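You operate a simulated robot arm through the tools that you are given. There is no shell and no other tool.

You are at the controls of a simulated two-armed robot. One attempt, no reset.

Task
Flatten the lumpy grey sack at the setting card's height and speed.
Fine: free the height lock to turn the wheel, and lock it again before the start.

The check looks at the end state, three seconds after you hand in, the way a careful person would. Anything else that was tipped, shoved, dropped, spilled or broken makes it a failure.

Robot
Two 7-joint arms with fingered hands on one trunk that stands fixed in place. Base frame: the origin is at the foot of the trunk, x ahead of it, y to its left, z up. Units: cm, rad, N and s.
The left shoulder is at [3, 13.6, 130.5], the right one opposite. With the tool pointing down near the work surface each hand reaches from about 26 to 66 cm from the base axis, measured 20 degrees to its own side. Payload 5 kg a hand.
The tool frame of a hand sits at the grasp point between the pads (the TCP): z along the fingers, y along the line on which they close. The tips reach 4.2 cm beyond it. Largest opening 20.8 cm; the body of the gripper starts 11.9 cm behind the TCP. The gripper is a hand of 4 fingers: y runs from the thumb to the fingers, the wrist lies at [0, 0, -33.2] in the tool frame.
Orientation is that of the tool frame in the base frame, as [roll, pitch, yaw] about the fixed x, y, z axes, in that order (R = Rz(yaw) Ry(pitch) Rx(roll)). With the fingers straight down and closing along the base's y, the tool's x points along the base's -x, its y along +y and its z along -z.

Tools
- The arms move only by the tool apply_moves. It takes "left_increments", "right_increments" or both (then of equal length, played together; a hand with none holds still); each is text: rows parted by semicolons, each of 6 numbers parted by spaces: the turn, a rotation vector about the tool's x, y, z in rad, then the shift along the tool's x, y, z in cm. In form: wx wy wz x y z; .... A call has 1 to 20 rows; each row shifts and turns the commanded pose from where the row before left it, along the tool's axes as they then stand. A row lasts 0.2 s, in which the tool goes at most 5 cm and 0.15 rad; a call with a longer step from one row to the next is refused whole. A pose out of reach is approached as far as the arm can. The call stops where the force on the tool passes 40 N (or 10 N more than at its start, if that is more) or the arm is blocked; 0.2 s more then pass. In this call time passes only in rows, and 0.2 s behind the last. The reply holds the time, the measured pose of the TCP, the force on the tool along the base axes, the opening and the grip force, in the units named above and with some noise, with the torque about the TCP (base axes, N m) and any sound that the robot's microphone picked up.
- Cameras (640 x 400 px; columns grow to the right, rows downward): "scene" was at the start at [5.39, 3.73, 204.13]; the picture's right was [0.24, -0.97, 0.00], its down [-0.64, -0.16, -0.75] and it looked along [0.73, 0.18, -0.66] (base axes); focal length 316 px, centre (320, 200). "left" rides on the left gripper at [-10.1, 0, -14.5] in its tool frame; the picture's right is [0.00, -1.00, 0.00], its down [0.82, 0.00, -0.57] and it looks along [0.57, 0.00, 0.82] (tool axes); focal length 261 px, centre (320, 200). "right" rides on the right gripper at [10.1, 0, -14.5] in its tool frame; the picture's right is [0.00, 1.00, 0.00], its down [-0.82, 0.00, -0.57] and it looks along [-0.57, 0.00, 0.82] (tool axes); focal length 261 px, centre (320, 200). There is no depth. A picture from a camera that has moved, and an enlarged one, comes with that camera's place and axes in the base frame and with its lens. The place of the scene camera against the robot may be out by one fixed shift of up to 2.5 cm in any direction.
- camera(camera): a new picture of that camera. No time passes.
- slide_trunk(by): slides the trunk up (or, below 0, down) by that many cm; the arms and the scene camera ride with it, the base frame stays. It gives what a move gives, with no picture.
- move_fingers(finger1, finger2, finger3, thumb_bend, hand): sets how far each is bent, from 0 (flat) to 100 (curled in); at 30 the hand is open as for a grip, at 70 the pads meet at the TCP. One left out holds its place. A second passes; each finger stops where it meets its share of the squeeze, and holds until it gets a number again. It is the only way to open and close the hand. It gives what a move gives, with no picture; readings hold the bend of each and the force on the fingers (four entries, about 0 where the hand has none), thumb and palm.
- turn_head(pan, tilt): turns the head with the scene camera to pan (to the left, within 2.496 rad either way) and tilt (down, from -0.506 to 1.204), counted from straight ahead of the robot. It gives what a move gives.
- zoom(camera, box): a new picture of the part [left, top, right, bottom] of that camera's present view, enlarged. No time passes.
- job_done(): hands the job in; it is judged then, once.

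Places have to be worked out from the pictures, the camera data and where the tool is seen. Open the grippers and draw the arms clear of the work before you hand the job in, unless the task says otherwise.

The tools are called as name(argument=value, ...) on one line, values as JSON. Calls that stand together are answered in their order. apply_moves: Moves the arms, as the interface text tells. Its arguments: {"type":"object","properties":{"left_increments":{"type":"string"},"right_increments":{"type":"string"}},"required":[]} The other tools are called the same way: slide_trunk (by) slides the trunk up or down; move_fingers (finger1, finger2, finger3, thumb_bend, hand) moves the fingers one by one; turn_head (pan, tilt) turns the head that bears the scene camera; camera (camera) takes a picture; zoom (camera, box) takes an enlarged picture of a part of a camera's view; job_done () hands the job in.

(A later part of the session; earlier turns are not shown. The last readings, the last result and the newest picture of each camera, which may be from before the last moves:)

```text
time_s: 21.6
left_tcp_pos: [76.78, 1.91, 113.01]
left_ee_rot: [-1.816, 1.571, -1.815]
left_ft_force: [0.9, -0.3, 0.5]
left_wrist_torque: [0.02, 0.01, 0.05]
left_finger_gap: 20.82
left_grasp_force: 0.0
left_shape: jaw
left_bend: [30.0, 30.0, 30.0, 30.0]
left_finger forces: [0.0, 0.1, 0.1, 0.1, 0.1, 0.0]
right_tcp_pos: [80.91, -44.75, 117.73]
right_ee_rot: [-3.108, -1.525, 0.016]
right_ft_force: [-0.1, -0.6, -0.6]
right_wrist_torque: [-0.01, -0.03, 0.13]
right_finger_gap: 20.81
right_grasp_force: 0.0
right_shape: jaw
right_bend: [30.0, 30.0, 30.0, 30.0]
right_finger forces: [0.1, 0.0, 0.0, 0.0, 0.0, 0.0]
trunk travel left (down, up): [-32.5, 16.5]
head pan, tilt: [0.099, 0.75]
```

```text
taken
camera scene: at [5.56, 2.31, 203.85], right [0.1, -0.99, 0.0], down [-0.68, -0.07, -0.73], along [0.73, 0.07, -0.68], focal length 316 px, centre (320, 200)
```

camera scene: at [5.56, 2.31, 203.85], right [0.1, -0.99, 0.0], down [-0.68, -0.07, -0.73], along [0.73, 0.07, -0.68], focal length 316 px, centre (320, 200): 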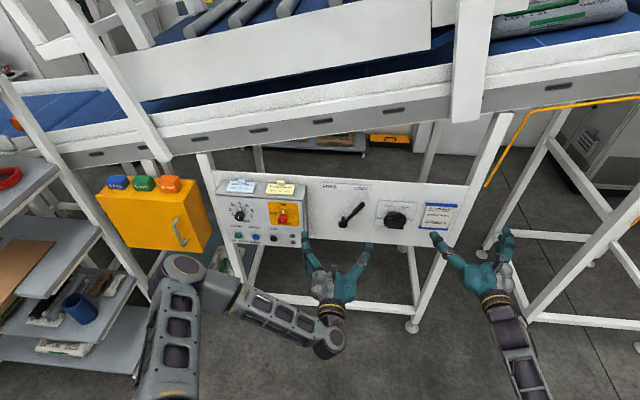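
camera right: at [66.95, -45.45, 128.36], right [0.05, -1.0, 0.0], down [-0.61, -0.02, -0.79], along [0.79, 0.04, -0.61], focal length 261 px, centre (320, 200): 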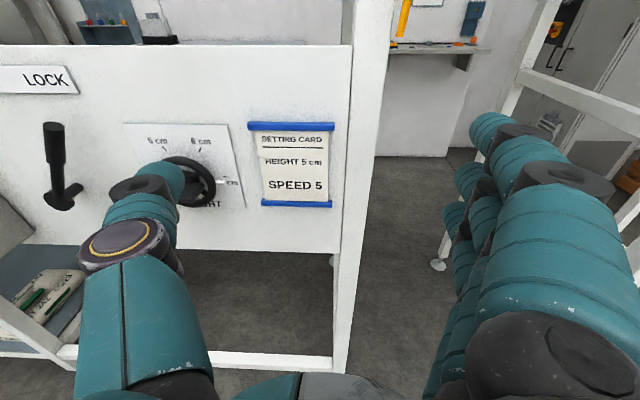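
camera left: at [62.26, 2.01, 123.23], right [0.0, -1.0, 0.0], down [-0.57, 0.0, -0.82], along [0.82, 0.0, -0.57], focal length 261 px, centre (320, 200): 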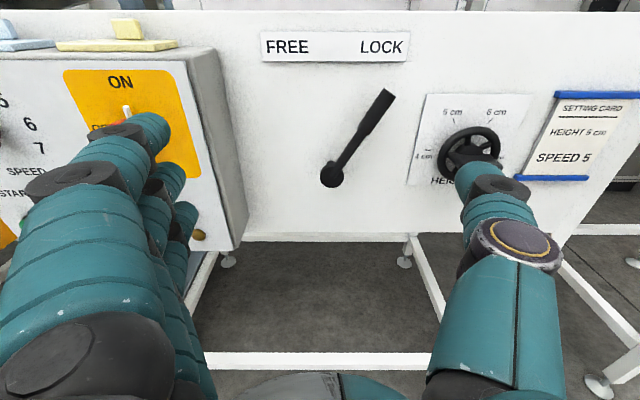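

The left camera shows the lever plainly: pivot ≈ [99, 0.2, 102.4], tip ≈ [99.3, −7, 114], about 31° from upright. I pull the right hand back out of the way, roll the left hand 31° to line up with the lever, and partly close its fingers.

apply_moves(left_increments="0 0 0.135 0 0 0; 0 0 0.135 0 0 0; 0 0 0.135 0 0 0; 0 0 0.135 0 0 0; 0 0 0 -0.74 -2.28 2.4; 0 0 0 -0.74 -2.28 2.4; 0 0 0 -0.74 -2.28 2.4", right_increments="0 0 0 0 0 -3; 0 0 0 0 0 -3; 0 0 0 0 0 -3; 0 0 0 0 0 -3; 0 0 0 0 0 -3; 0 0 0 0 0 -3; 0 0 0 0 0 -2")

move_fingers(hand="left", finger1=56, finger2=56, finger3=56, thumb_bend=56)

camera(camera="left")

camera(camera="scene")

```text
time_s: 23.2
left_tcp_pos: [83.73, -5.27, 111.4]
left_ee_rot: [1.572, 1.029, 1.574]
left_ft_force: [1.4, -0.8, -0.5]
left_wrist_torque: [0.0, -0.02, 0.03]
left_finger_gap: 20.81
left_grasp_force: 0.0
left_shape: jaw
left_bend: [30.0, 30.0, 30.0, 30.0]
left_finger forces: [0.0, 0.0, 0.1, 0.1, 0.1, 0.1]
right_tcp_pos: [60.59, -46.47, 119.05]
right_ee_rot: [-3.137, -1.544, 0.006]
right_ft_force: [-0.8, -0.3, 0.1]
right_wrist_torque: [-0.01, -0.05, 0.04]
right_finger_gap: 20.81
right_grasp_force: 0.1
right_shape: jaw
right_bend: [30.0, 30.0, 30.0, 30.0]
right_finger forces: [0.1, 0.0, 0.0, 0.0, 0.1, 0.1]
right hand out of reach, approached as far as the arm can: row 1, 2
trunk travel left (down, up): [-32.5, 16.5]
head pan, tilt: [0.099, 0.75]
```

```text
time_s: 24.2
left_tcp_pos: [83.75, -5.14, 111.56]
left_ee_rot: [1.57, 1.031, 1.57]
left_ft_force: [-0.2, -0.2, 0.5]
left_wrist_torque: [0.01, 0.0, -0.01]
left_finger_gap: 9.16
left_grasp_force: 0.0
left_shape: fingers
left_bend: [56.0, 56.0, 56.0, 56.0]
left_finger forces: [0.0, 0.0, 0.1, 0.1, 0.1, 0.1]
right_tcp_pos: [60.5, -46.49, 119.27]
right_ee_rot: [3.104, -1.545, 0.045]
right_ft_force: [0.9, 0.2, 0.2]
right_wrist_torque: [-0.01, 0.0, -0.02]
right_finger_gap: 20.79
right_grasp_force: 0.0
right_shape: jaw
right_bend: [30.0, 30.0, 30.0, 30.0]
right_finger forces: [0.0, 0.1, 0.0, 0.0, 0.2, 0.0]
trunk travel left (down, up): [-32.5, 16.5]
head pan, tilt: [0.099, 0.75]
```

```text
taken
camera left: at [69.35, -10.29, 120.29], right [0.0, -0.86, -0.51], down [-0.57, 0.42, -0.71], along [0.82, 0.29, -0.49], focal length 261 px, centre (320, 200)
```

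left: 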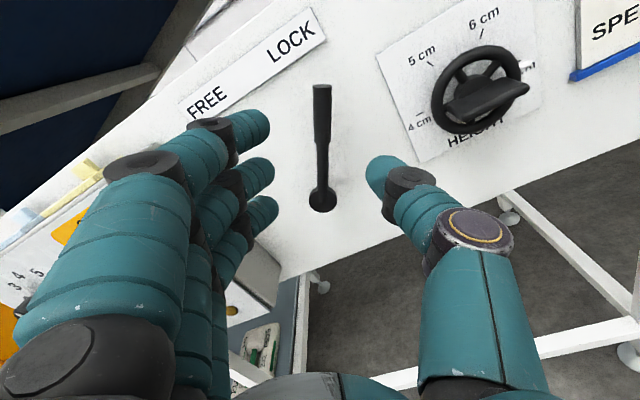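

```text
taken
camera scene: at [5.44, 2.53, 203.86], right [0.1, -1.0, 0.0], down [-0.68, -0.07, -0.73], along [0.73, 0.07, -0.68], focal length 316 px, centre (320, 200)
```

scene: 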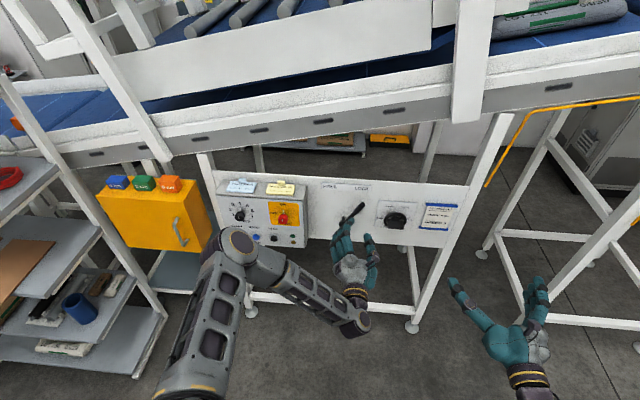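

The lever stands exactly along the hand's mid-plane, between thumb and fingers. I advance 11 cm so the fingers flank it.

apply_moves(left_increments="0 0 0 0 0 3; 0 0 0 0 0 3; 0 0 0 0 0 3; 0 0 0 0 0 2")

camera(camera="left")

zoom(camera="scene", box=[300, 160, 460, 260])

```text
time_s: 25.2
left_tcp_pos: [94.57, -5.35, 111.69]
left_ee_rot: [1.57, 1.029, 1.571]
left_ft_force: [-0.3, -0.2, 0.0]
left_wrist_torque: [-0.02, 0.0, 0.02]
left_finger_gap: 9.12
left_grasp_force: 0.1
left_shape: fingers
left_bend: [56.0, 56.0, 56.0, 56.0]
left_finger forces: [0.1, 0.0, 0.0, 0.0, 0.0, 0.1]
right_tcp_pos: [60.63, -46.42, 119.12]
right_ee_rot: [3.109, -1.545, 0.042]
right_ft_force: [-0.1, -0.5, -0.3]
right_wrist_torque: [0.01, 0.0, 0.0]
right_finger_gap: 20.8
right_grasp_force: 0.1
right_shape: jaw
right_bend: [30.0, 30.0, 30.0, 30.0]
right_finger forces: [0.0, 0.1, 0.1, 0.1, 0.0, 0.0]
trunk travel left (down, up): [-32.5, 16.5]
head pan, tilt: [0.099, 0.75]
```

```text
taken
camera left: at [80.19, -10.4, 120.34], right [0.0, -0.86, -0.51], down [-0.57, 0.42, -0.71], along [0.82, 0.29, -0.49], focal length 261 px, centre (320, 200)
```

left: 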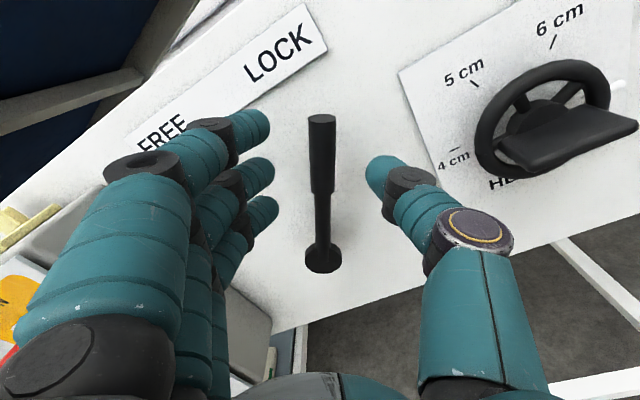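

```text
4.00 times, centred on (380, 210) of scene
camera zoom: at [5.45, 2.51, 203.86], right [0.1, -0.99, 0.0], down [-0.68, -0.07, -0.73], along [0.73, 0.07, -0.68], focal length 1264 px, centre (80, 160)
```

zoom: 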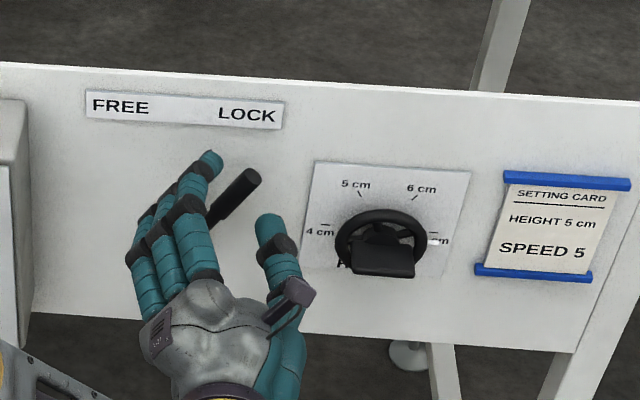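

Clear on both sides; I estimate the lever axis at x≈98.5 and the board at x≈103. I advance 2 cm more and close the fingers loosely around the grip.

apply_moves(left_increments="0 0 0 0 0 1.1; 0 0 0 0 0 1.1")

move_fingers(hand="left", finger1=65, finger2=65, finger3=65, thumb_bend=65)

camera(camera="left")

```text
time_s: 25.8
left_tcp_pos: [96.68, -5.33, 111.6]
left_ee_rot: [1.573, 1.033, 1.574]
left_ft_force: [-0.3, 0.4, 0.5]
left_wrist_torque: [0.0, -0.02, 0.02]
left_finger_gap: 9.09
left_grasp_force: 0.1
left_shape: fingers
left_bend: [56.0, 56.0, 56.0, 56.0]
left_finger forces: [0.1, 0.1, 0.0, 0.0, 0.0, 0.0]
right_tcp_pos: [60.6, -46.5, 119.14]
right_ee_rot: [3.109, -1.544, 0.039]
right_ft_force: [0.9, -1.0, 0.8]
right_wrist_torque: [0.03, 0.0, -0.03]
right_finger_gap: 20.82
right_grasp_force: 0.0
right_shape: jaw
right_bend: [30.0, 30.0, 30.0, 30.0]
right_finger forces: [0.0, 0.1, 0.0, 0.0, 0.1, 0.1]
trunk travel left (down, up): [-32.5, 16.5]
head pan, tilt: [0.099, 0.75]
```

```text
time_s: 26.8
left_tcp_pos: [96.74, -5.28, 111.71]
left_ee_rot: [1.571, 1.031, 1.571]
left_ft_force: [1.1, -0.2, -0.5]
left_wrist_torque: [-0.02, 0.02, -0.01]
left_finger_gap: 5.0
left_grasp_force: 0.7
left_shape: fingers
left_bend: [65.0, 65.0, 65.0, 65.0]
left_finger forces: [0.1, 0.0, 0.0, 0.0, 0.1, 0.1]
right_tcp_pos: [60.46, -46.52, 119.03]
right_ee_rot: [3.109, -1.544, 0.043]
right_ft_force: [0.2, -0.1, -0.4]
right_wrist_torque: [0.0, 0.02, -0.03]
right_finger_gap: 20.84
right_grasp_force: 0.1
right_shape: jaw
right_bend: [30.0, 30.0, 30.0, 30.0]
right_finger forces: [0.0, 0.0, 0.0, 0.0, 0.0, 0.0]
trunk travel left (down, up): [-32.5, 16.5]
head pan, tilt: [0.099, 0.75]
```

```text
taken
camera left: at [82.42, -10.43, 120.42], right [0.0, -0.86, -0.51], down [-0.57, 0.42, -0.71], along [0.82, 0.29, -0.49], focal length 261 px, centre (320, 200)
```

left: 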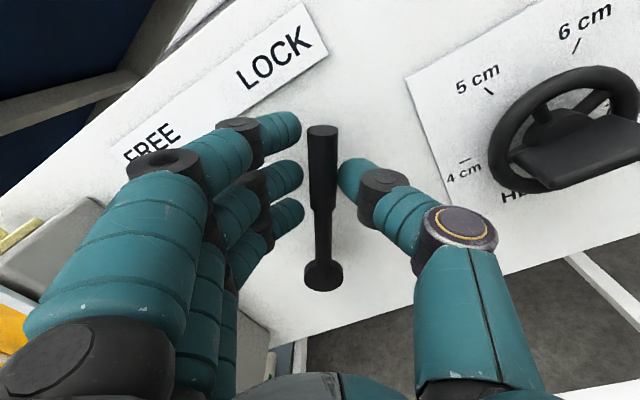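

The cage is around the lever. I swing it counter-clockwise about the pivot (10.1 cm from the TCP): each row −0.12 rad with 1.21 cm along tool y.

apply_moves(left_increments="0 0 -0.12 0 1.21 0; 0 0 -0.12 0 1.21 0; 0 0 -0.12 0 1.21 0; 0 0 -0.12 0 1.21 0; 0 0 -0.12 0 1.21 0; 0 0 -0.12 0 1.21 0; 0 0 -0.12 0 1.21 0")

camera(camera="left")

```text
time_s: 28.4
left_tcp_pos: [96.99, 2.95, 113.17]
left_ee_rot: [-1.569, 1.269, -1.569]
left_ft_force: [0.7, -0.2, -0.1]
left_wrist_torque: [0.05, 0.03, 0.01]
left_finger_gap: 5.03
left_grasp_force: 0.1
left_shape: fingers
left_bend: [65.0, 65.0, 65.0, 65.0]
left_finger forces: [0.0, 0.0, 0.1, 0.0, 0.1, 0.1]
right_tcp_pos: [60.54, -46.43, 119.11]
right_ee_rot: [3.093, -1.546, 0.055]
right_ft_force: [1.4, 0.7, -0.3]
right_wrist_torque: [0.01, 0.02, -0.02]
right_finger_gap: 20.8
right_grasp_force: 0.1
right_shape: jaw
right_bend: [30.0, 30.0, 30.0, 30.0]
right_finger forces: [0.0, 0.0, 0.0, 0.0, 0.1, 0.0]
trunk travel left (down, up): [-32.5, 16.5]
head pan, tilt: [0.099, 0.75]
```

```text
taken
camera left: at [82.5, 6.09, 122.83], right [0.0, -0.95, 0.3], down [-0.57, -0.25, -0.78], along [0.82, -0.17, -0.54], focal length 261 px, centre (320, 200)
```

left: 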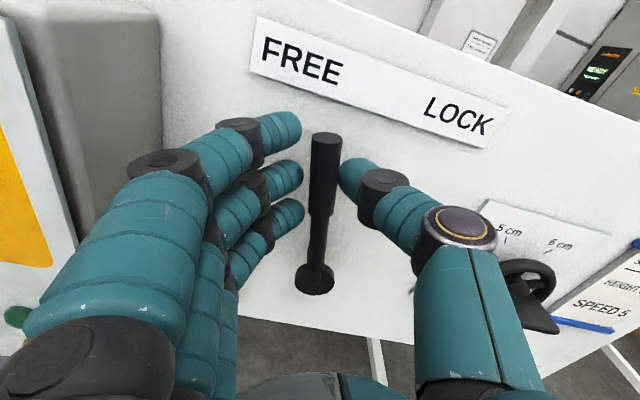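

The lever follows the thumb. I continue toward FREE, watching the force.

apply_moves(left_increments="0 0 -0.12 0.1 1.25 0; 0 0 -0.12 0.1 1.25 0; 0 0 -0.1 0.1 1.05 0")

camera(camera="left")

zoom(camera="scene", box=[300, 160, 460, 260])

```text
time_s: 29.2
left_tcp_pos: [96.96, 5.85, 111.49]
left_ee_rot: [-1.569, 0.929, -1.571]
left_ft_force: [0.1, -0.9, 0.2]
left_wrist_torque: [0.01, 0.02, -0.07]
left_finger_gap: 4.99
left_grasp_force: 0.4
left_shape: fingers
left_bend: [65.0, 65.0, 65.0, 65.0]
left_finger forces: [0.0, 0.0, 0.0, 0.0, 0.7, 0.0]
right_tcp_pos: [60.61, -46.49, 119.08]
right_ee_rot: [3.095, -1.544, 0.052]
right_ft_force: [0.2, 0.4, 0.2]
right_wrist_torque: [0.01, 0.05, -0.07]
right_finger_gap: 20.81
right_grasp_force: 0.0
right_shape: jaw
right_bend: [30.0, 30.0, 30.0, 30.0]
right_finger forces: [0.0, 0.0, 0.0, 0.0, 0.1, 0.1]
trunk travel left (down, up): [-32.5, 16.5]
head pan, tilt: [0.099, 0.75]
```

```text
taken
camera left: at [82.55, 12.04, 119.64], right [0.0, -0.8, 0.6], down [-0.57, -0.49, -0.66], along [0.82, -0.35, -0.46], focal length 261 px, centre (320, 200)
```

left: 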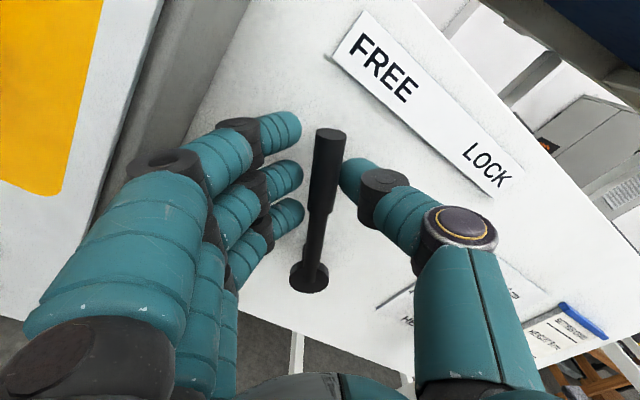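

```text
4.00 times, centred on (380, 210) of scene
camera zoom: at [5.43, 2.57, 203.86], right [0.1, -1.0, 0.0], down [-0.68, -0.07, -0.73], along [0.73, 0.07, -0.68], focal length 1264 px, centre (80, 160)
```

zoom: 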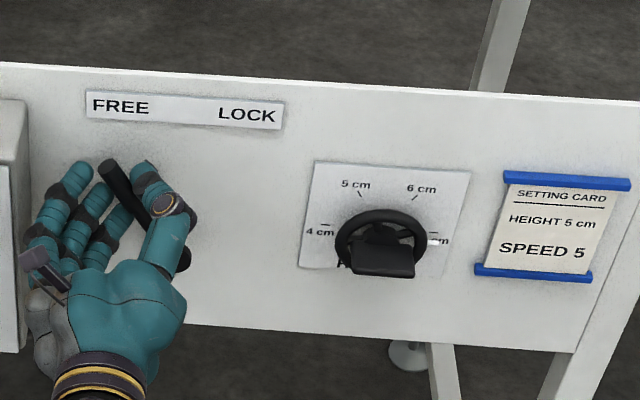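

The lever is now about 30° to the left, at the FREE mark. I nudge a bit further to feel for its stop.

apply_moves(left_increments="0 0 -0.06 0.05 0.65 0; 0 0 -0.06 0.05 0.65 0")

camera(camera="left")

```text
time_s: 29.8
left_tcp_pos: [96.75, 6.52, 110.75]
left_ee_rot: [-1.569, 0.811, -1.574]
left_ft_force: [-3.9, -9.7, 6.4]
left_wrist_torque: [0.12, -0.3, -0.36]
left_finger_gap: 5.73
left_grasp_force: 5.5
left_shape: fingers
left_bend: [65.0, 65.0, 65.0, 63.0]
left_finger forces: [0.0, 0.1, 0.0, 0.0, 10.7, 0.0]
right_tcp_pos: [60.48, -46.63, 119.17]
right_ee_rot: [3.134, -1.545, 0.015]
right_ft_force: [-0.2, -0.5, -0.4]
right_wrist_torque: [0.0, 0.01, -0.01]
right_finger_gap: 20.77
right_grasp_force: 0.0
right_shape: jaw
right_bend: [30.0, 30.0, 30.0, 30.0]
right_finger forces: [0.1, 0.0, 0.1, 0.0, 0.0, 0.0]
trunk travel left (down, up): [-32.5, 16.5]
head pan, tilt: [0.099, 0.75]
```

```text
taken
camera left: at [82.38, 13.63, 118.01], right [0.0, -0.72, 0.69], down [-0.57, -0.57, -0.59], along [0.82, -0.4, -0.41], focal length 261 px, centre (320, 200)
```

left: 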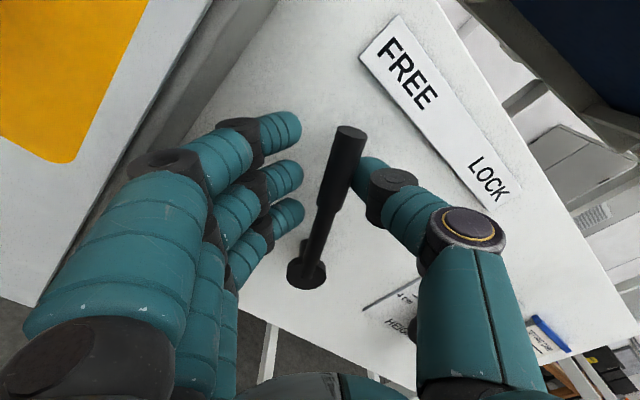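

Force rose to about 12 N against the stop: the lever is at FREE. I back off the nudge, open the fingers, and withdraw.

apply_moves(left_increments="0 0 0.06 -0.05 -0.65 0; 0 0 0.06 -0.05 -0.65 0")

move_fingers(hand="left", finger1=57, finger2=57, finger3=57, thumb_bend=57)

apply_moves(left_increments="0 0 0 0 0 -4; 0 0 0 0 0 -4; 0 0 0 0 0 -4; 0 0 0 0 0 -4")

camera(camera="left")

zoom(camera="scene", box=[300, 160, 460, 260])

```text
time_s: 30.4
left_tcp_pos: [97.01, 6.06, 111.45]
left_ee_rot: [-1.57, 0.93, -1.57]
left_ft_force: [1.2, -1.5, -0.1]
left_wrist_torque: [0.04, 0.0, -0.07]
left_finger_gap: 5.16
left_grasp_force: 1.3
left_shape: fingers
left_bend: [65.0, 65.0, 65.0, 64.0]
left_finger forces: [0.0, 0.1, 0.0, 0.0, 2.2, 0.1]
right_tcp_pos: [60.6, -46.45, 119.21]
right_ee_rot: [3.113, -1.542, 0.036]
right_ft_force: [0.2, 0.0, 0.5]
right_wrist_torque: [0.05, 0.04, -0.04]
right_finger_gap: 20.83
right_grasp_force: 0.1
right_shape: jaw
right_bend: [30.0, 30.0, 30.0, 30.0]
right_finger forces: [0.0, 0.0, 0.1, 0.0, 0.1, 0.0]
trunk travel left (down, up): [-32.5, 16.5]
head pan, tilt: [0.099, 0.75]
```

```text
time_s: 31.4
left_tcp_pos: [96.97, 5.91, 111.51]
left_ee_rot: [-1.571, 0.932, -1.57]
left_ft_force: [0.1, -0.4, -1.3]
left_wrist_torque: [-0.01, 0.01, -0.01]
left_finger_gap: 8.95
left_grasp_force: 0.1
left_shape: fingers
left_bend: [56.0, 56.0, 56.0, 56.0]
left_finger forces: [0.0, 0.1, 0.0, 0.0, 0.1, 0.0]
right_tcp_pos: [60.45, -46.5, 119.16]
right_ee_rot: [3.107, -1.545, 0.044]
right_ft_force: [0.7, -0.1, -0.7]
right_wrist_torque: [-0.02, -0.02, 0.0]
right_finger_gap: 20.82
right_grasp_force: 0.0
right_shape: jaw
right_bend: [30.0, 30.0, 30.0, 30.0]
right_finger forces: [0.0, 0.0, 0.0, 0.1, 0.0, 0.1]
trunk travel left (down, up): [-32.5, 16.5]
head pan, tilt: [0.099, 0.75]
```

```text
time_s: 32.4
left_tcp_pos: [80.66, 6.03, 111.58]
left_ee_rot: [-1.569, 0.93, -1.568]
left_ft_force: [0.2, 0.4, 1.7]
left_wrist_torque: [0.01, 0.04, -0.02]
left_finger_gap: 8.96
left_grasp_force: 0.0
left_shape: fingers
left_bend: [56.0, 56.0, 56.0, 56.0]
left_finger forces: [0.0, 0.1, 0.0, 0.0, 0.0, 0.0]
right_tcp_pos: [60.52, -46.49, 119.08]
right_ee_rot: [3.1, -1.545, 0.051]
right_ft_force: [-0.4, -0.1, 0.5]
right_wrist_torque: [0.02, 0.05, -0.01]
right_finger_gap: 20.83
right_grasp_force: 0.1
right_shape: jaw
right_bend: [30.0, 30.0, 30.0, 30.0]
right_finger forces: [0.0, 0.1, 0.0, 0.1, 0.1, 0.0]
trunk travel left (down, up): [-32.5, 16.5]
head pan, tilt: [0.099, 0.75]
```

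```text
taken
camera left: at [66.29, 12.08, 119.59], right [0.0, -0.8, 0.6], down [-0.57, -0.49, -0.66], along [0.82, -0.34, -0.46], focal length 261 px, centre (320, 200)
```

left: 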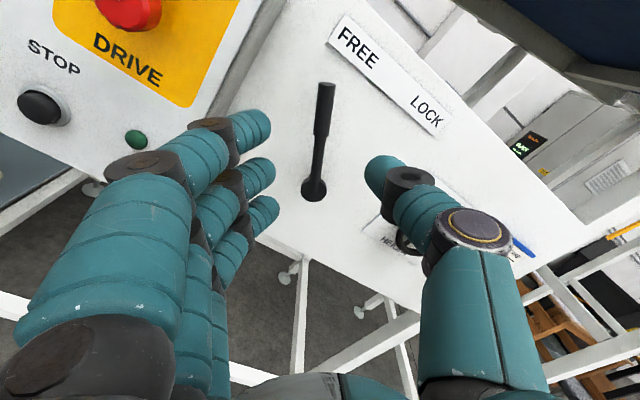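

```text
4.00 times, centred on (380, 210) of scene
camera zoom: at [5.35, 2.56, 203.87], right [0.1, -1.0, 0.0], down [-0.68, -0.07, -0.73], along [0.73, 0.07, -0.68], focal length 1264 px, centre (80, 160)
```

zoom: 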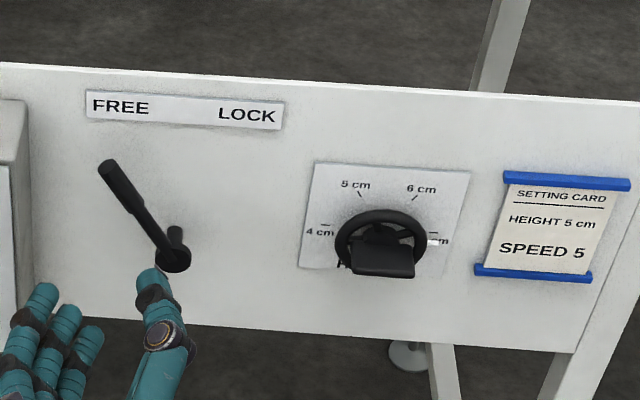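

Lever is clearly at FREE. Next the wheel: I level the left hand's roll and move it in front of the wheel hub at about [80, −22, 105], and shift the right hand farther right to give room.

apply_moves(right_increments="0 0 0 0 3 -1; 0 0 0 0 3 -1; 0 0 0 0 3 -1; 0 0 0 0 3 -1; 0 0 0 0 3 -1")

apply_moves(left_increments="0 0 0.1284 0 0 0; 0 0 0.1284 0 0 0; 0 0 0.1284 0 0 0; 0 0 0.1284 0 0 0; 0 0 0.1284 0 0 0; 0 0 0 1.05 -4.6 0; 0 0 0 1.05 -4.6 0; 0 0 0 1.05 -4.6 0; 0 0 0 1.05 -4.6 0; 0 0 0 1.05 -4.6 0; 0 0 0 1.05 -4.6 0")

camera(camera="left")

camera(camera="scene")

```text
time_s: 33.6
left_tcp_pos: [80.81, 5.81, 111.58]
left_ee_rot: [-1.571, 0.931, -1.57]
left_ft_force: [0.0, -1.6, 0.3]
left_wrist_torque: [-0.01, -0.04, 0.08]
left_finger_gap: 8.96
left_grasp_force: 0.0
left_shape: fingers
left_bend: [56.0, 56.0, 56.0, 56.0]
left_finger forces: [0.0, 0.0, 0.0, 0.0, 0.0, 0.1]
right_tcp_pos: [55.81, -61.43, 118.99]
right_ee_rot: [-1.839, -1.539, -1.3]
right_ft_force: [-3.5, -1.5, -1.1]
right_wrist_torque: [-0.1, 0.07, 0.3]
right_finger_gap: 20.8
right_grasp_force: 0.1
right_shape: jaw
right_bend: [30.0, 30.0, 30.0, 30.0]
right_finger forces: [0.0, 0.0, 0.1, 0.0, 0.1, 0.1]
trunk travel left (down, up): [-32.5, 16.5]
head pan, tilt: [0.099, 0.75]
```

```text
time_s: 36.0
left_tcp_pos: [80.95, -21.61, 105.26]
left_ee_rot: [1.391, 1.567, 1.391]
left_ft_force: [0.9, -0.3, 0.5]
left_wrist_torque: [0.04, 0.04, 0.02]
left_finger_gap: 9.03
left_grasp_force: 0.0
left_shape: fingers
left_bend: [56.0, 56.0, 56.0, 56.0]
left_finger forces: [0.1, 0.1, 0.1, 0.0, 0.0, 0.1]
right_tcp_pos: [55.67, -61.75, 119.22]
right_ee_rot: [-3.128, -1.544, -0.002]
right_ft_force: [0.5, -0.7, -1.1]
right_wrist_torque: [-0.02, -0.09, 0.14]
right_finger_gap: 20.81
right_grasp_force: 0.0
right_shape: jaw
right_bend: [30.0, 30.0, 30.0, 30.0]
right_finger forces: [0.0, 0.0, 0.1, 0.0, 0.0, 0.1]
trunk travel left (down, up): [-32.5, 16.5]
head pan, tilt: [0.099, 0.75]
```

```text
taken
camera left: at [66.32, -21.56, 115.27], right [0.0, -1.0, 0.0], down [-0.57, 0.0, -0.82], along [0.82, 0.0, -0.57], focal length 261 px, centre (320, 200)
```

left: 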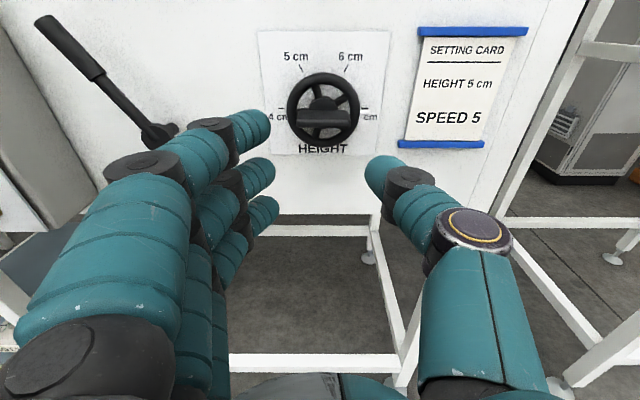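

```text
taken
camera scene: at [5.42, 2.23, 203.86], right [0.1, -0.99, 0.0], down [-0.68, -0.07, -0.73], along [0.73, 0.07, -0.68], focal length 316 px, centre (320, 200)
```

scene: 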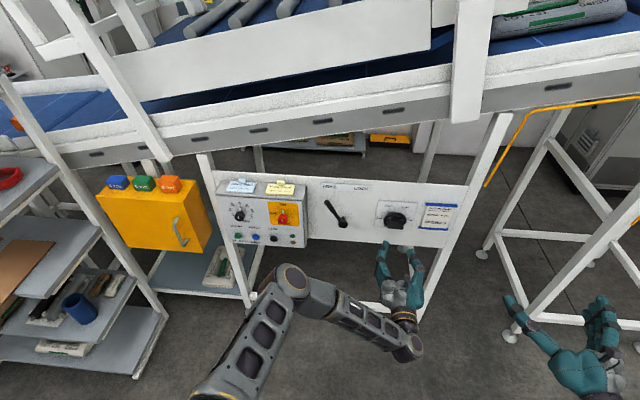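

The wheel is directly ahead. I zoom in to measure the paddle.

zoom(camera="left", box=[250, 25, 410, 165])

apply_moves(left_increments="0 0 0.1428 0 0 0; 0 0 0.1428 0 0 0; 0 0 0.1428 0 0 0; 0 0 0.1428 0 0 0; 0 0 0.1428 0 0 0; 0 0 0.1428 0 0 0; 0 0 0.1428 0 0 0; 0 0 0.1428 0 0 0; 0 0 0.1428 0 0 0; 0 0 0.1428 0 0 0; 0 0 0.1428 0 0 0")

camera(camera="left")

camera(camera="scene")

```text
2.86 times, centred on (330, 95) of left
camera zoom: at [66.32, -21.56, 115.27], right [0.0, -1.0, 0.0], down [-0.57, 0.0, -0.82], along [0.82, 0.0, -0.57], focal length 745 px, centre (291, 500)
```

zoom: 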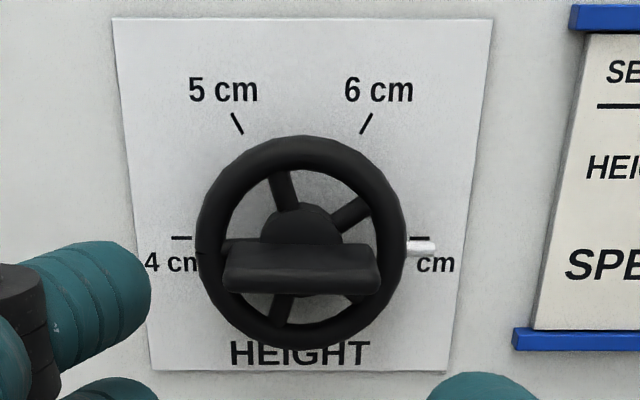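

```text
time_s: 38.4
left_tcp_pos: [80.78, -21.51, 105.18]
left_ee_rot: [1.571, -0.006, 1.57]
left_ft_force: [0.0, -0.2, -0.1]
left_wrist_torque: [0.0, 0.0, 0.02]
left_finger_gap: 9.01
left_grasp_force: 0.1
left_shape: fingers
left_bend: [56.0, 56.0, 56.0, 56.0]
left_finger forces: [0.0, 0.0, 0.1, 0.1, 0.0, 0.1]
right_tcp_pos: [55.61, -61.66, 119.37]
right_ee_rot: [3.116, -1.546, 0.033]
right_ft_force: [0.1, 0.5, -0.3]
right_wrist_torque: [0.02, 0.02, 0.01]
right_finger_gap: 20.79
right_grasp_force: 0.1
right_shape: jaw
right_bend: [30.0, 30.0, 30.0, 30.0]
right_finger forces: [0.0, 0.1, 0.0, 0.0, 0.1, 0.0]
trunk travel left (down, up): [-32.5, 16.5]
head pan, tilt: [0.099, 0.75]
```

```text
taken
camera left: at [66.52, -31.62, 105.21], right [0.0, 0.0, -1.0], down [-0.57, 0.82, 0.0], along [0.82, 0.57, 0.0], focal length 261 px, centre (320, 200)
```

left: 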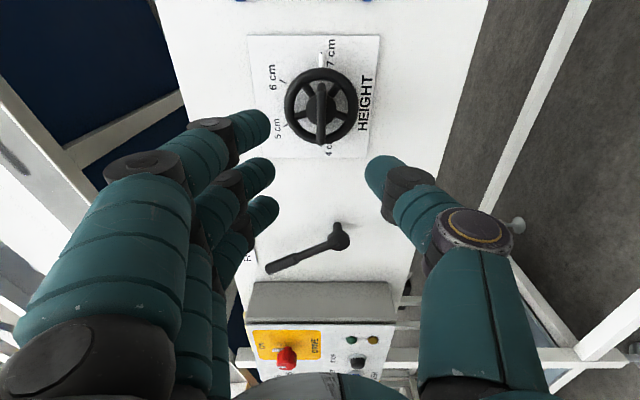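

```text
taken
camera scene: at [5.4, 2.43, 203.86], right [0.1, -1.0, 0.0], down [-0.68, -0.07, -0.73], along [0.73, 0.07, -0.68], focal length 316 px, centre (320, 200)
```

scene: 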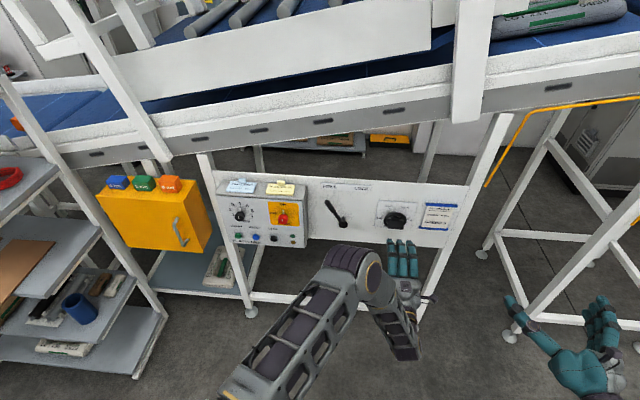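

The hand rolled to +90° without limits, and the paddle lies along its mid-plane. I put the wheel axis at y≈−22.1, z≈105.1, paddle front face at x≈96.6, 7 cm wide and about 1 cm thick. I advance to TCP x≈95 with the fingers open around the paddle.

apply_moves(left_increments="0 0 0 -0.5 0 3.5; 0 0 0 0 0 3.5; 0 0 0 0 0 3.5; 0 0 0 0 0 2.5")

camera(camera="left")

zoom(camera="scene", box=[320, 170, 480, 270])

```text
time_s: 39.4
left_tcp_pos: [94.03, -22.17, 105.02]
left_ee_rot: [1.571, -0.001, 1.571]
left_ft_force: [-1.4, 0.5, -1.3]
left_wrist_torque: [0.03, -0.06, -0.01]
left_finger_gap: 8.99
left_grasp_force: 0.0
left_shape: fingers
left_bend: [56.0, 56.0, 56.0, 56.0]
left_finger forces: [0.0, 0.0, 0.0, 0.0, 0.1, 0.0]
right_tcp_pos: [55.45, -61.62, 119.4]
right_ee_rot: [3.101, -1.542, 0.049]
right_ft_force: [-0.7, 0.4, 0.3]
right_wrist_torque: [0.01, 0.02, -0.02]
right_finger_gap: 20.81
right_grasp_force: 0.1
right_shape: jaw
right_bend: [30.0, 30.0, 30.0, 30.0]
right_finger forces: [0.0, 0.1, 0.1, 0.0, 0.0, 0.1]
trunk travel left (down, up): [-32.5, 16.5]
head pan, tilt: [0.099, 0.75]
```

```text
taken
camera left: at [79.66, -32.19, 105.15], right [0.0, 0.0, -1.0], down [-0.57, 0.82, 0.0], along [0.82, 0.57, 0.0], focal length 261 px, centre (320, 200)
```

left: 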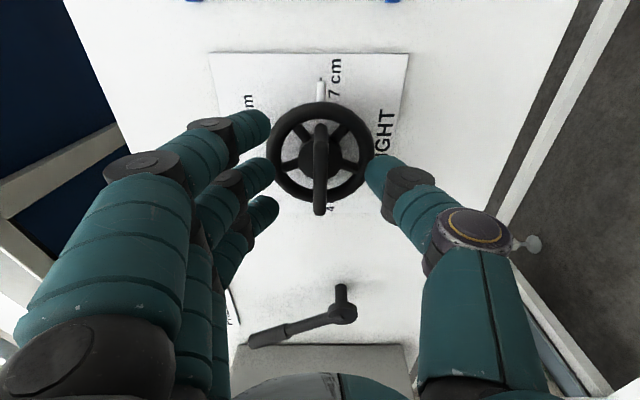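

```text
4.00 times, centred on (400, 220) of scene
camera zoom: at [5.47, 2.52, 203.86], right [0.1, -1.0, 0.0], down [-0.68, -0.07, -0.73], along [0.73, 0.07, -0.68], focal length 1264 px, centre (0, 120)
```

zoom: 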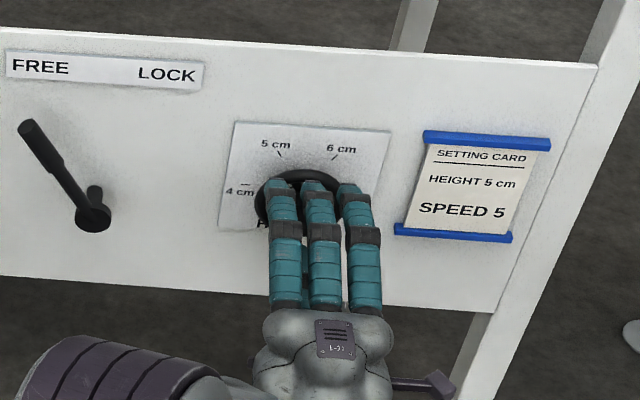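

Refined: paddle front at x≈97.3. I advance 1.7 cm more so the pads overlap it by about 2.5 cm, then close all fingers onto it.

apply_moves(left_increments="0 0 0 0 0 0.9; 0 0 0 0 0 0.8")

move_fingers(hand="left", finger1=70, finger2=70, finger3=70, thumb_bend=70)

camera(camera="left")

```text
time_s: 40.0
left_tcp_pos: [95.54, -22.1, 105.03]
left_ee_rot: [1.571, -0.003, 1.571]
left_ft_force: [-4.9, 0.7, 0.1]
left_wrist_torque: [0.01, 0.12, 0.01]
left_finger_gap: 9.09
left_grasp_force: 2.3
left_shape: fingers
left_bend: [56.0, 56.0, 56.0, 56.0]
left_finger forces: [0.0, 1.7, 0.0, 0.0, 2.8, 0.0]
right_tcp_pos: [55.56, -61.75, 119.47]
right_ee_rot: [3.105, -1.544, 0.045]
right_ft_force: [-0.5, -0.5, 0.2]
right_wrist_torque: [0.01, 0.0, -0.03]
right_finger_gap: 20.79
right_grasp_force: 0.0
right_shape: jaw
right_bend: [30.0, 30.0, 30.0, 30.0]
right_finger forces: [0.1, 0.1, 0.0, 0.0, 0.1, 0.0]
trunk travel left (down, up): [-32.5, 16.5]
head pan, tilt: [0.099, 0.75]
```

```text
time_s: 41.0
left_tcp_pos: [95.45, -22.19, 105.32]
left_ee_rot: [1.569, -0.002, 1.571]
left_ft_force: [-21.4, -1.2, 4.6]
left_wrist_torque: [0.03, -0.95, -0.04]
left_finger_gap: 3.55
left_grasp_force: 13.9
left_shape: fingers
left_bend: [70.0, 57.0, 69.0, 69.0]
left_finger forces: [0.8, 17.9, 1.3, 0.0, 8.1, 0.0]
right_tcp_pos: [55.34, -61.59, 119.49]
right_ee_rot: [3.104, -1.545, 0.047]
right_ft_force: [0.2, 0.2, 0.3]
right_wrist_torque: [-0.02, -0.02, 0.03]
right_finger_gap: 20.81
right_grasp_force: 0.1
right_shape: jaw
right_bend: [30.0, 30.0, 30.0, 30.0]
right_finger forces: [0.0, 0.1, 0.0, 0.1, 0.1, 0.0]
trunk travel left (down, up): [-32.5, 16.5]
head pan, tilt: [0.099, 0.75]
```

```text
taken
camera left: at [81.07, -32.14, 105.33], right [0.0, 0.0, -1.0], down [-0.57, 0.82, 0.0], along [0.82, 0.57, 0.0], focal length 261 px, centre (320, 200)
```

left: 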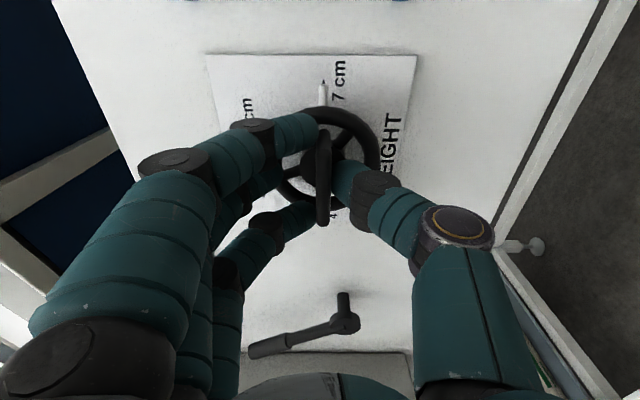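

The middle finger caught on the wheel rim (18 N) because I was too deep while open. I open, back off 1.7 cm, close most of the way, and go in again with a narrow gap that fits inside the rim.

move_fingers(hand="left", finger1=56, finger2=54, finger3=56, thumb_bend=56)

apply_moves(left_increments="0 0 0 0 0 -1.2; 0 0 0 0 0 -1.2")

move_fingers(hand="left", finger1=66, finger2=66, finger3=66, thumb_bend=66)

camera(camera="left")

```text
time_s: 42.0
left_tcp_pos: [95.63, -22.1, 105.33]
left_ee_rot: [1.567, -0.001, 1.571]
left_ft_force: [-5.8, 0.9, 15.3]
left_wrist_torque: [0.01, -0.56, -0.01]
left_finger_gap: 7.35
left_grasp_force: 7.2
left_shape: fingers
left_bend: [56.0, 54.0, 56.0, 60.0]
left_finger forces: [0.0, 0.0, 0.0, 0.0, 14.8, 0.0]
right_tcp_pos: [55.54, -61.68, 119.37]
right_ee_rot: [3.095, -1.544, 0.055]
right_ft_force: [0.2, -0.3, 0.2]
right_wrist_torque: [-0.01, 0.01, -0.01]
right_finger_gap: 20.79
right_grasp_force: 0.0
right_shape: jaw
right_bend: [30.0, 30.0, 30.0, 30.0]
right_finger forces: [0.0, 0.1, 0.0, 0.0, 0.0, 0.0]
trunk travel left (down, up): [-32.5, 16.5]
head pan, tilt: [0.099, 0.75]
```

```text
time_s: 42.6
left_tcp_pos: [93.14, -22.05, 105.06]
left_ee_rot: [1.571, -0.002, 1.571]
left_ft_force: [0.1, -0.1, 1.1]
left_wrist_torque: [0.03, 0.05, -0.03]
left_finger_gap: 8.94
left_grasp_force: 0.1
left_shape: fingers
left_bend: [56.0, 54.0, 56.0, 56.0]
left_finger forces: [0.1, 0.0, 0.0, 0.0, 0.0, 0.0]
right_tcp_pos: [55.57, -61.6, 119.31]
right_ee_rot: [3.105, -1.545, 0.047]
right_ft_force: [-0.2, -0.5, 0.0]
right_wrist_torque: [-0.01, 0.01, -0.01]
right_finger_gap: 20.83
right_grasp_force: 0.0
right_shape: jaw
right_bend: [30.0, 30.0, 30.0, 30.0]
right_finger forces: [0.1, 0.1, 0.1, 0.1, 0.0, 0.1]
trunk travel left (down, up): [-32.5, 16.5]
head pan, tilt: [0.099, 0.75]
```

```text
time_s: 43.6
left_tcp_pos: [93.18, -22.08, 105.04]
left_ee_rot: [1.571, -0.002, 1.571]
left_ft_force: [1.0, 0.0, 0.2]
left_wrist_torque: [0.01, -0.01, -0.02]
left_finger_gap: 4.61
left_grasp_force: 0.0
left_shape: fingers
left_bend: [66.0, 66.0, 66.0, 66.0]
left_finger forces: [0.0, 0.0, 0.0, 0.0, 0.1, 0.0]
right_tcp_pos: [55.68, -61.65, 119.34]
right_ee_rot: [3.108, -1.543, 0.041]
right_ft_force: [-0.5, 0.2, 0.4]
right_wrist_torque: [0.0, 0.04, -0.02]
right_finger_gap: 20.84
right_grasp_force: 0.1
right_shape: jaw
right_bend: [30.0, 30.0, 30.0, 30.0]
right_finger forces: [0.0, 0.0, 0.0, 0.0, 0.0, 0.0]
trunk travel left (down, up): [-32.5, 16.5]
head pan, tilt: [0.099, 0.75]
```

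```text
taken
camera left: at [78.78, -32.1, 105.12], right [0.0, 0.0, -1.0], down [-0.57, 0.82, 0.0], along [0.82, 0.57, 0.0], focal length 261 px, centre (320, 200)
```

left: 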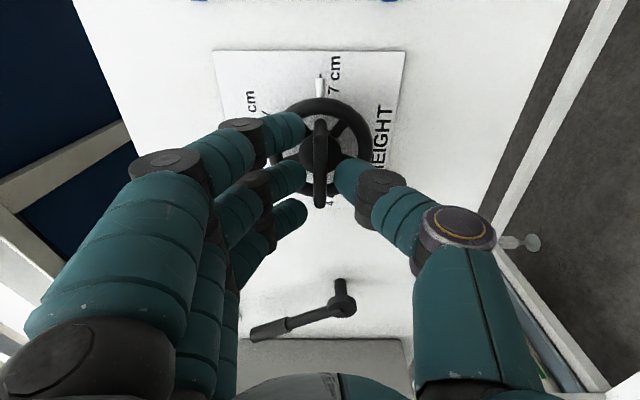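

Gap 4.6 cm now. I advance 2 cm (tips to ≈99.3) and close.

apply_moves(left_increments="0 0 0 0 0 1; 0 0 0 0 0 1")

move_fingers(hand="left", finger1=72, finger2=72, finger3=72, thumb_bend=72)

camera(camera="left")

```text
time_s: 44.2
left_tcp_pos: [95.16, -22.16, 105.04]
left_ee_rot: [1.573, -0.002, 1.569]
left_ft_force: [0.4, 0.3, 0.6]
left_wrist_torque: [0.03, -0.04, -0.02]
left_finger_gap: 4.61
left_grasp_force: 0.0
left_shape: fingers
left_bend: [66.0, 66.0, 66.0, 66.0]
left_finger forces: [0.0, 0.1, 0.1, 0.1, 0.0, 0.0]
right_tcp_pos: [55.61, -61.7, 119.33]
right_ee_rot: [3.108, -1.543, 0.042]
right_ft_force: [-1.0, 1.0, -0.4]
right_wrist_torque: [0.01, 0.01, 0.02]
right_finger_gap: 20.8
right_grasp_force: 0.0
right_shape: jaw
right_bend: [30.0, 30.0, 30.0, 30.0]
right_finger forces: [0.0, 0.0, 0.0, 0.0, 0.0, 0.0]
trunk travel left (down, up): [-32.5, 16.5]
head pan, tilt: [0.099, 0.75]
```

```text
time_s: 45.2
left_tcp_pos: [95.26, -22.03, 105.06]
left_ee_rot: [1.572, -0.002, 1.571]
left_ft_force: [8.0, -2.0, 4.0]
left_wrist_torque: [0.0, -0.05, -0.06]
left_finger_gap: 3.45
left_grasp_force: 12.3
left_shape: fingers
left_bend: [71.0, 68.0, 69.0, 69.0]
left_finger forces: [4.7, 4.9, 4.6, 0.0, 10.4, 0.1]
right_tcp_pos: [55.65, -61.67, 119.36]
right_ee_rot: [3.112, -1.542, 0.039]
right_ft_force: [-0.1, -0.3, 0.1]
right_wrist_torque: [0.0, -0.03, 0.0]
right_finger_gap: 20.78
right_grasp_force: 0.0
right_shape: jaw
right_bend: [30.0, 30.0, 30.0, 30.0]
right_finger forces: [0.1, 0.0, 0.0, 0.0, 0.1, 0.0]
trunk travel left (down, up): [-32.5, 16.5]
head pan, tilt: [0.099, 0.75]
```

```text
taken
camera left: at [80.85, -32.16, 105.2], right [0.0, 0.0, -1.0], down [-0.57, 0.82, 0.0], along [0.82, 0.57, 0.0], focal length 261 px, centre (320, 200)
```

left: 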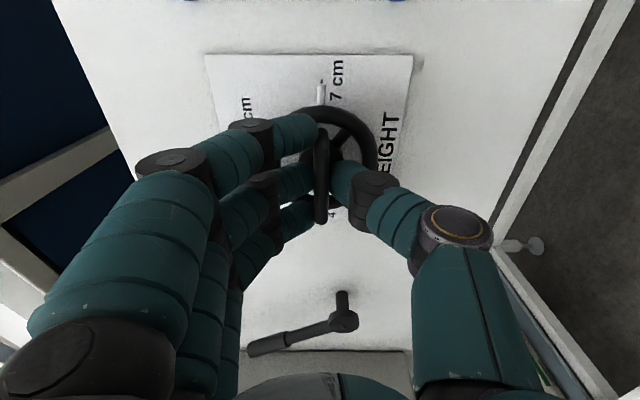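

Balanced grip (about 5 N per finger, 10 N thumb). I turn the hand counter-clockwise (−z of the tool) half of the way, and check.

apply_moves(left_increments="0 0 -0.08 0 0 0; 0 0 -0.08 0 0 0; 0 0 -0.08 0 0 0; 0 0 -0.08 0 0 0; 0 0 -0.08 0 0 0; 0 0 -0.08 0 0 0; 0 0 -0.08 0 0 0; 0 0 -0.08 0 0 0")

camera(camera="left")

zoom(camera="scene", box=[320, 170, 480, 270])

```text
time_s: 47.0
left_tcp_pos: [95.28, -22.03, 105.11]
left_ee_rot: [1.571, 0.639, 1.569]
left_ft_force: [8.5, 2.3, 6.6]
left_wrist_torque: [0.04, -0.18, 0.05]
left_finger_gap: 3.45
left_grasp_force: 11.8
left_shape: fingers
left_bend: [71.0, 68.0, 68.0, 69.0]
left_finger forces: [4.5, 5.1, 5.2, 0.1, 8.8, 0.2]
right_tcp_pos: [55.63, -61.67, 119.33]
right_ee_rot: [3.094, -1.543, 0.056]
right_ft_force: [0.2, -0.3, 0.2]
right_wrist_torque: [0.0, 0.03, 0.0]
right_finger_gap: 20.79
right_grasp_force: 0.2
right_shape: jaw
right_bend: [30.0, 30.0, 30.0, 30.0]
right_finger forces: [0.0, 0.1, 0.1, 0.0, 0.0, 0.0]
trunk travel left (down, up): [-32.5, 16.5]
head pan, tilt: [0.099, 0.75]
```

```text
taken
camera left: at [80.84, -30.07, 111.27], right [0.0, -0.6, -0.8], down [-0.57, 0.66, -0.49], along [0.82, 0.46, -0.34], focal length 261 px, centre (320, 200)
```

left: 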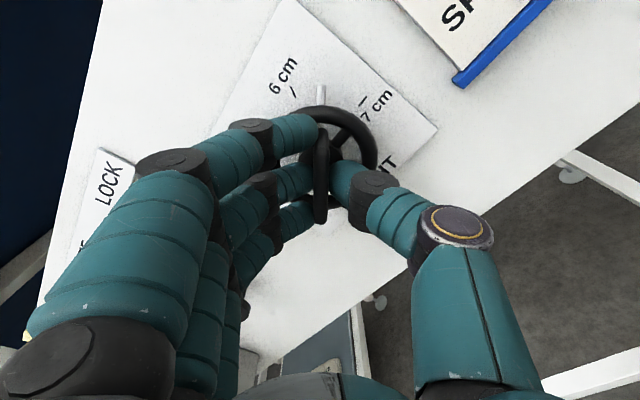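

```text
4.00 times, centred on (400, 220) of scene
camera zoom: at [5.48, 2.56, 203.86], right [0.1, -0.99, 0.0], down [-0.68, -0.07, -0.73], along [0.73, 0.07, -0.68], focal length 1264 px, centre (0, 120)
```

zoom: 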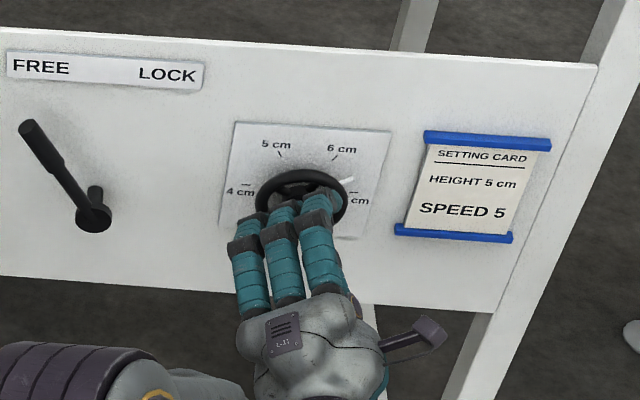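

The pointer turns with the grip, now between 7 and 6. I continue to just under the full 120°.

apply_moves(left_increments="0 0 -0.1 0 0 0; 0 0 -0.1 0 0 0; 0 0 -0.1 0 0 0; 0 0 -0.1 0 0 0; 0 0 -0.1 0 0 0; 0 0 -0.1 0 0 0; 0 0 -0.1 0 0 0; 0 0 -0.1 0 0 0; 0 0 -0.1 0 0 0; 0 0 -0.1 0 0 0; 0 0 -0.1 0 0 0; 0 0 -0.1 0 0 0; 0 0 -0.1 0 0 0; 0 0 -0.1 0 0 0")

camera(camera="left")

zoom(camera="scene", box=[340, 180, 440, 250])

```text
time_s: 50.0
left_tcp_pos: [95.26, -21.93, 105.12]
left_ee_rot: [-1.57, 1.101, -1.568]
left_ft_force: [4.4, 11.6, 0.5]
left_wrist_torque: [0.09, -0.02, 0.28]
left_finger_gap: 3.45
left_grasp_force: 13.4
left_shape: fingers
left_bend: [71.0, 68.0, 71.0, 69.0]
left_finger forces: [5.9, 6.2, 6.2, 0.0, 8.0, 0.0]
right_tcp_pos: [55.63, -61.63, 119.33]
right_ee_rot: [3.076, -1.542, 0.073]
right_ft_force: [0.0, -0.4, -0.5]
right_wrist_torque: [-0.01, 0.03, -0.03]
right_finger_gap: 20.81
right_grasp_force: 0.1
right_shape: jaw
right_bend: [30.0, 30.0, 30.0, 30.0]
right_finger forces: [0.1, 0.1, 0.0, 0.0, 0.0, 0.0]
trunk travel left (down, up): [-32.5, 16.5]
head pan, tilt: [0.099, 0.75]
```

```text
taken
camera left: at [80.84, -17.27, 114.16], right [0.0, -0.89, 0.46], down [-0.57, -0.38, -0.73], along [0.82, -0.26, -0.51], focal length 261 px, centre (320, 200)
```

left: 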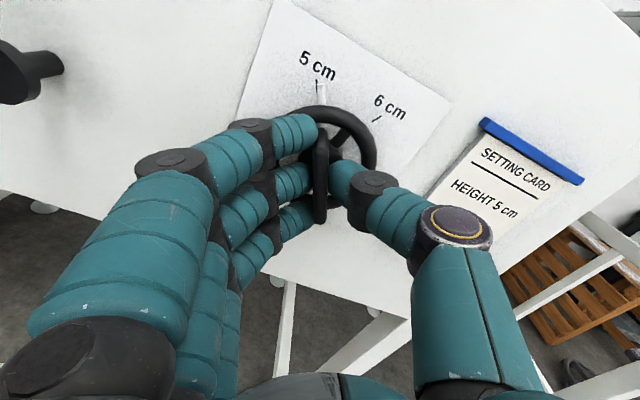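

```text
5.71 times, centred on (390, 215) of scene
camera zoom: at [5.49, 2.66, 203.86], right [0.1, -0.99, 0.0], down [-0.68, -0.07, -0.73], along [0.73, 0.07, -0.68], focal length 1806 px, centre (-80, 114)
```

zoom: 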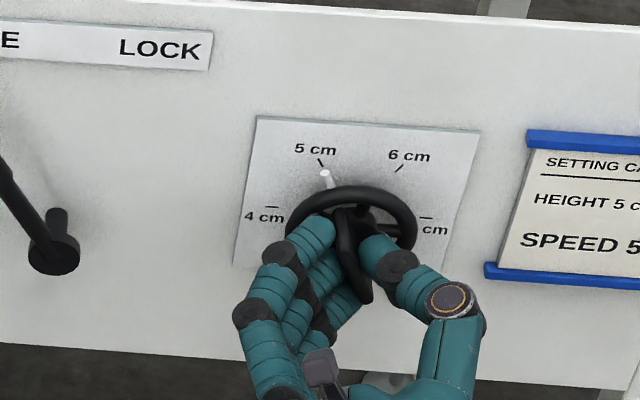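

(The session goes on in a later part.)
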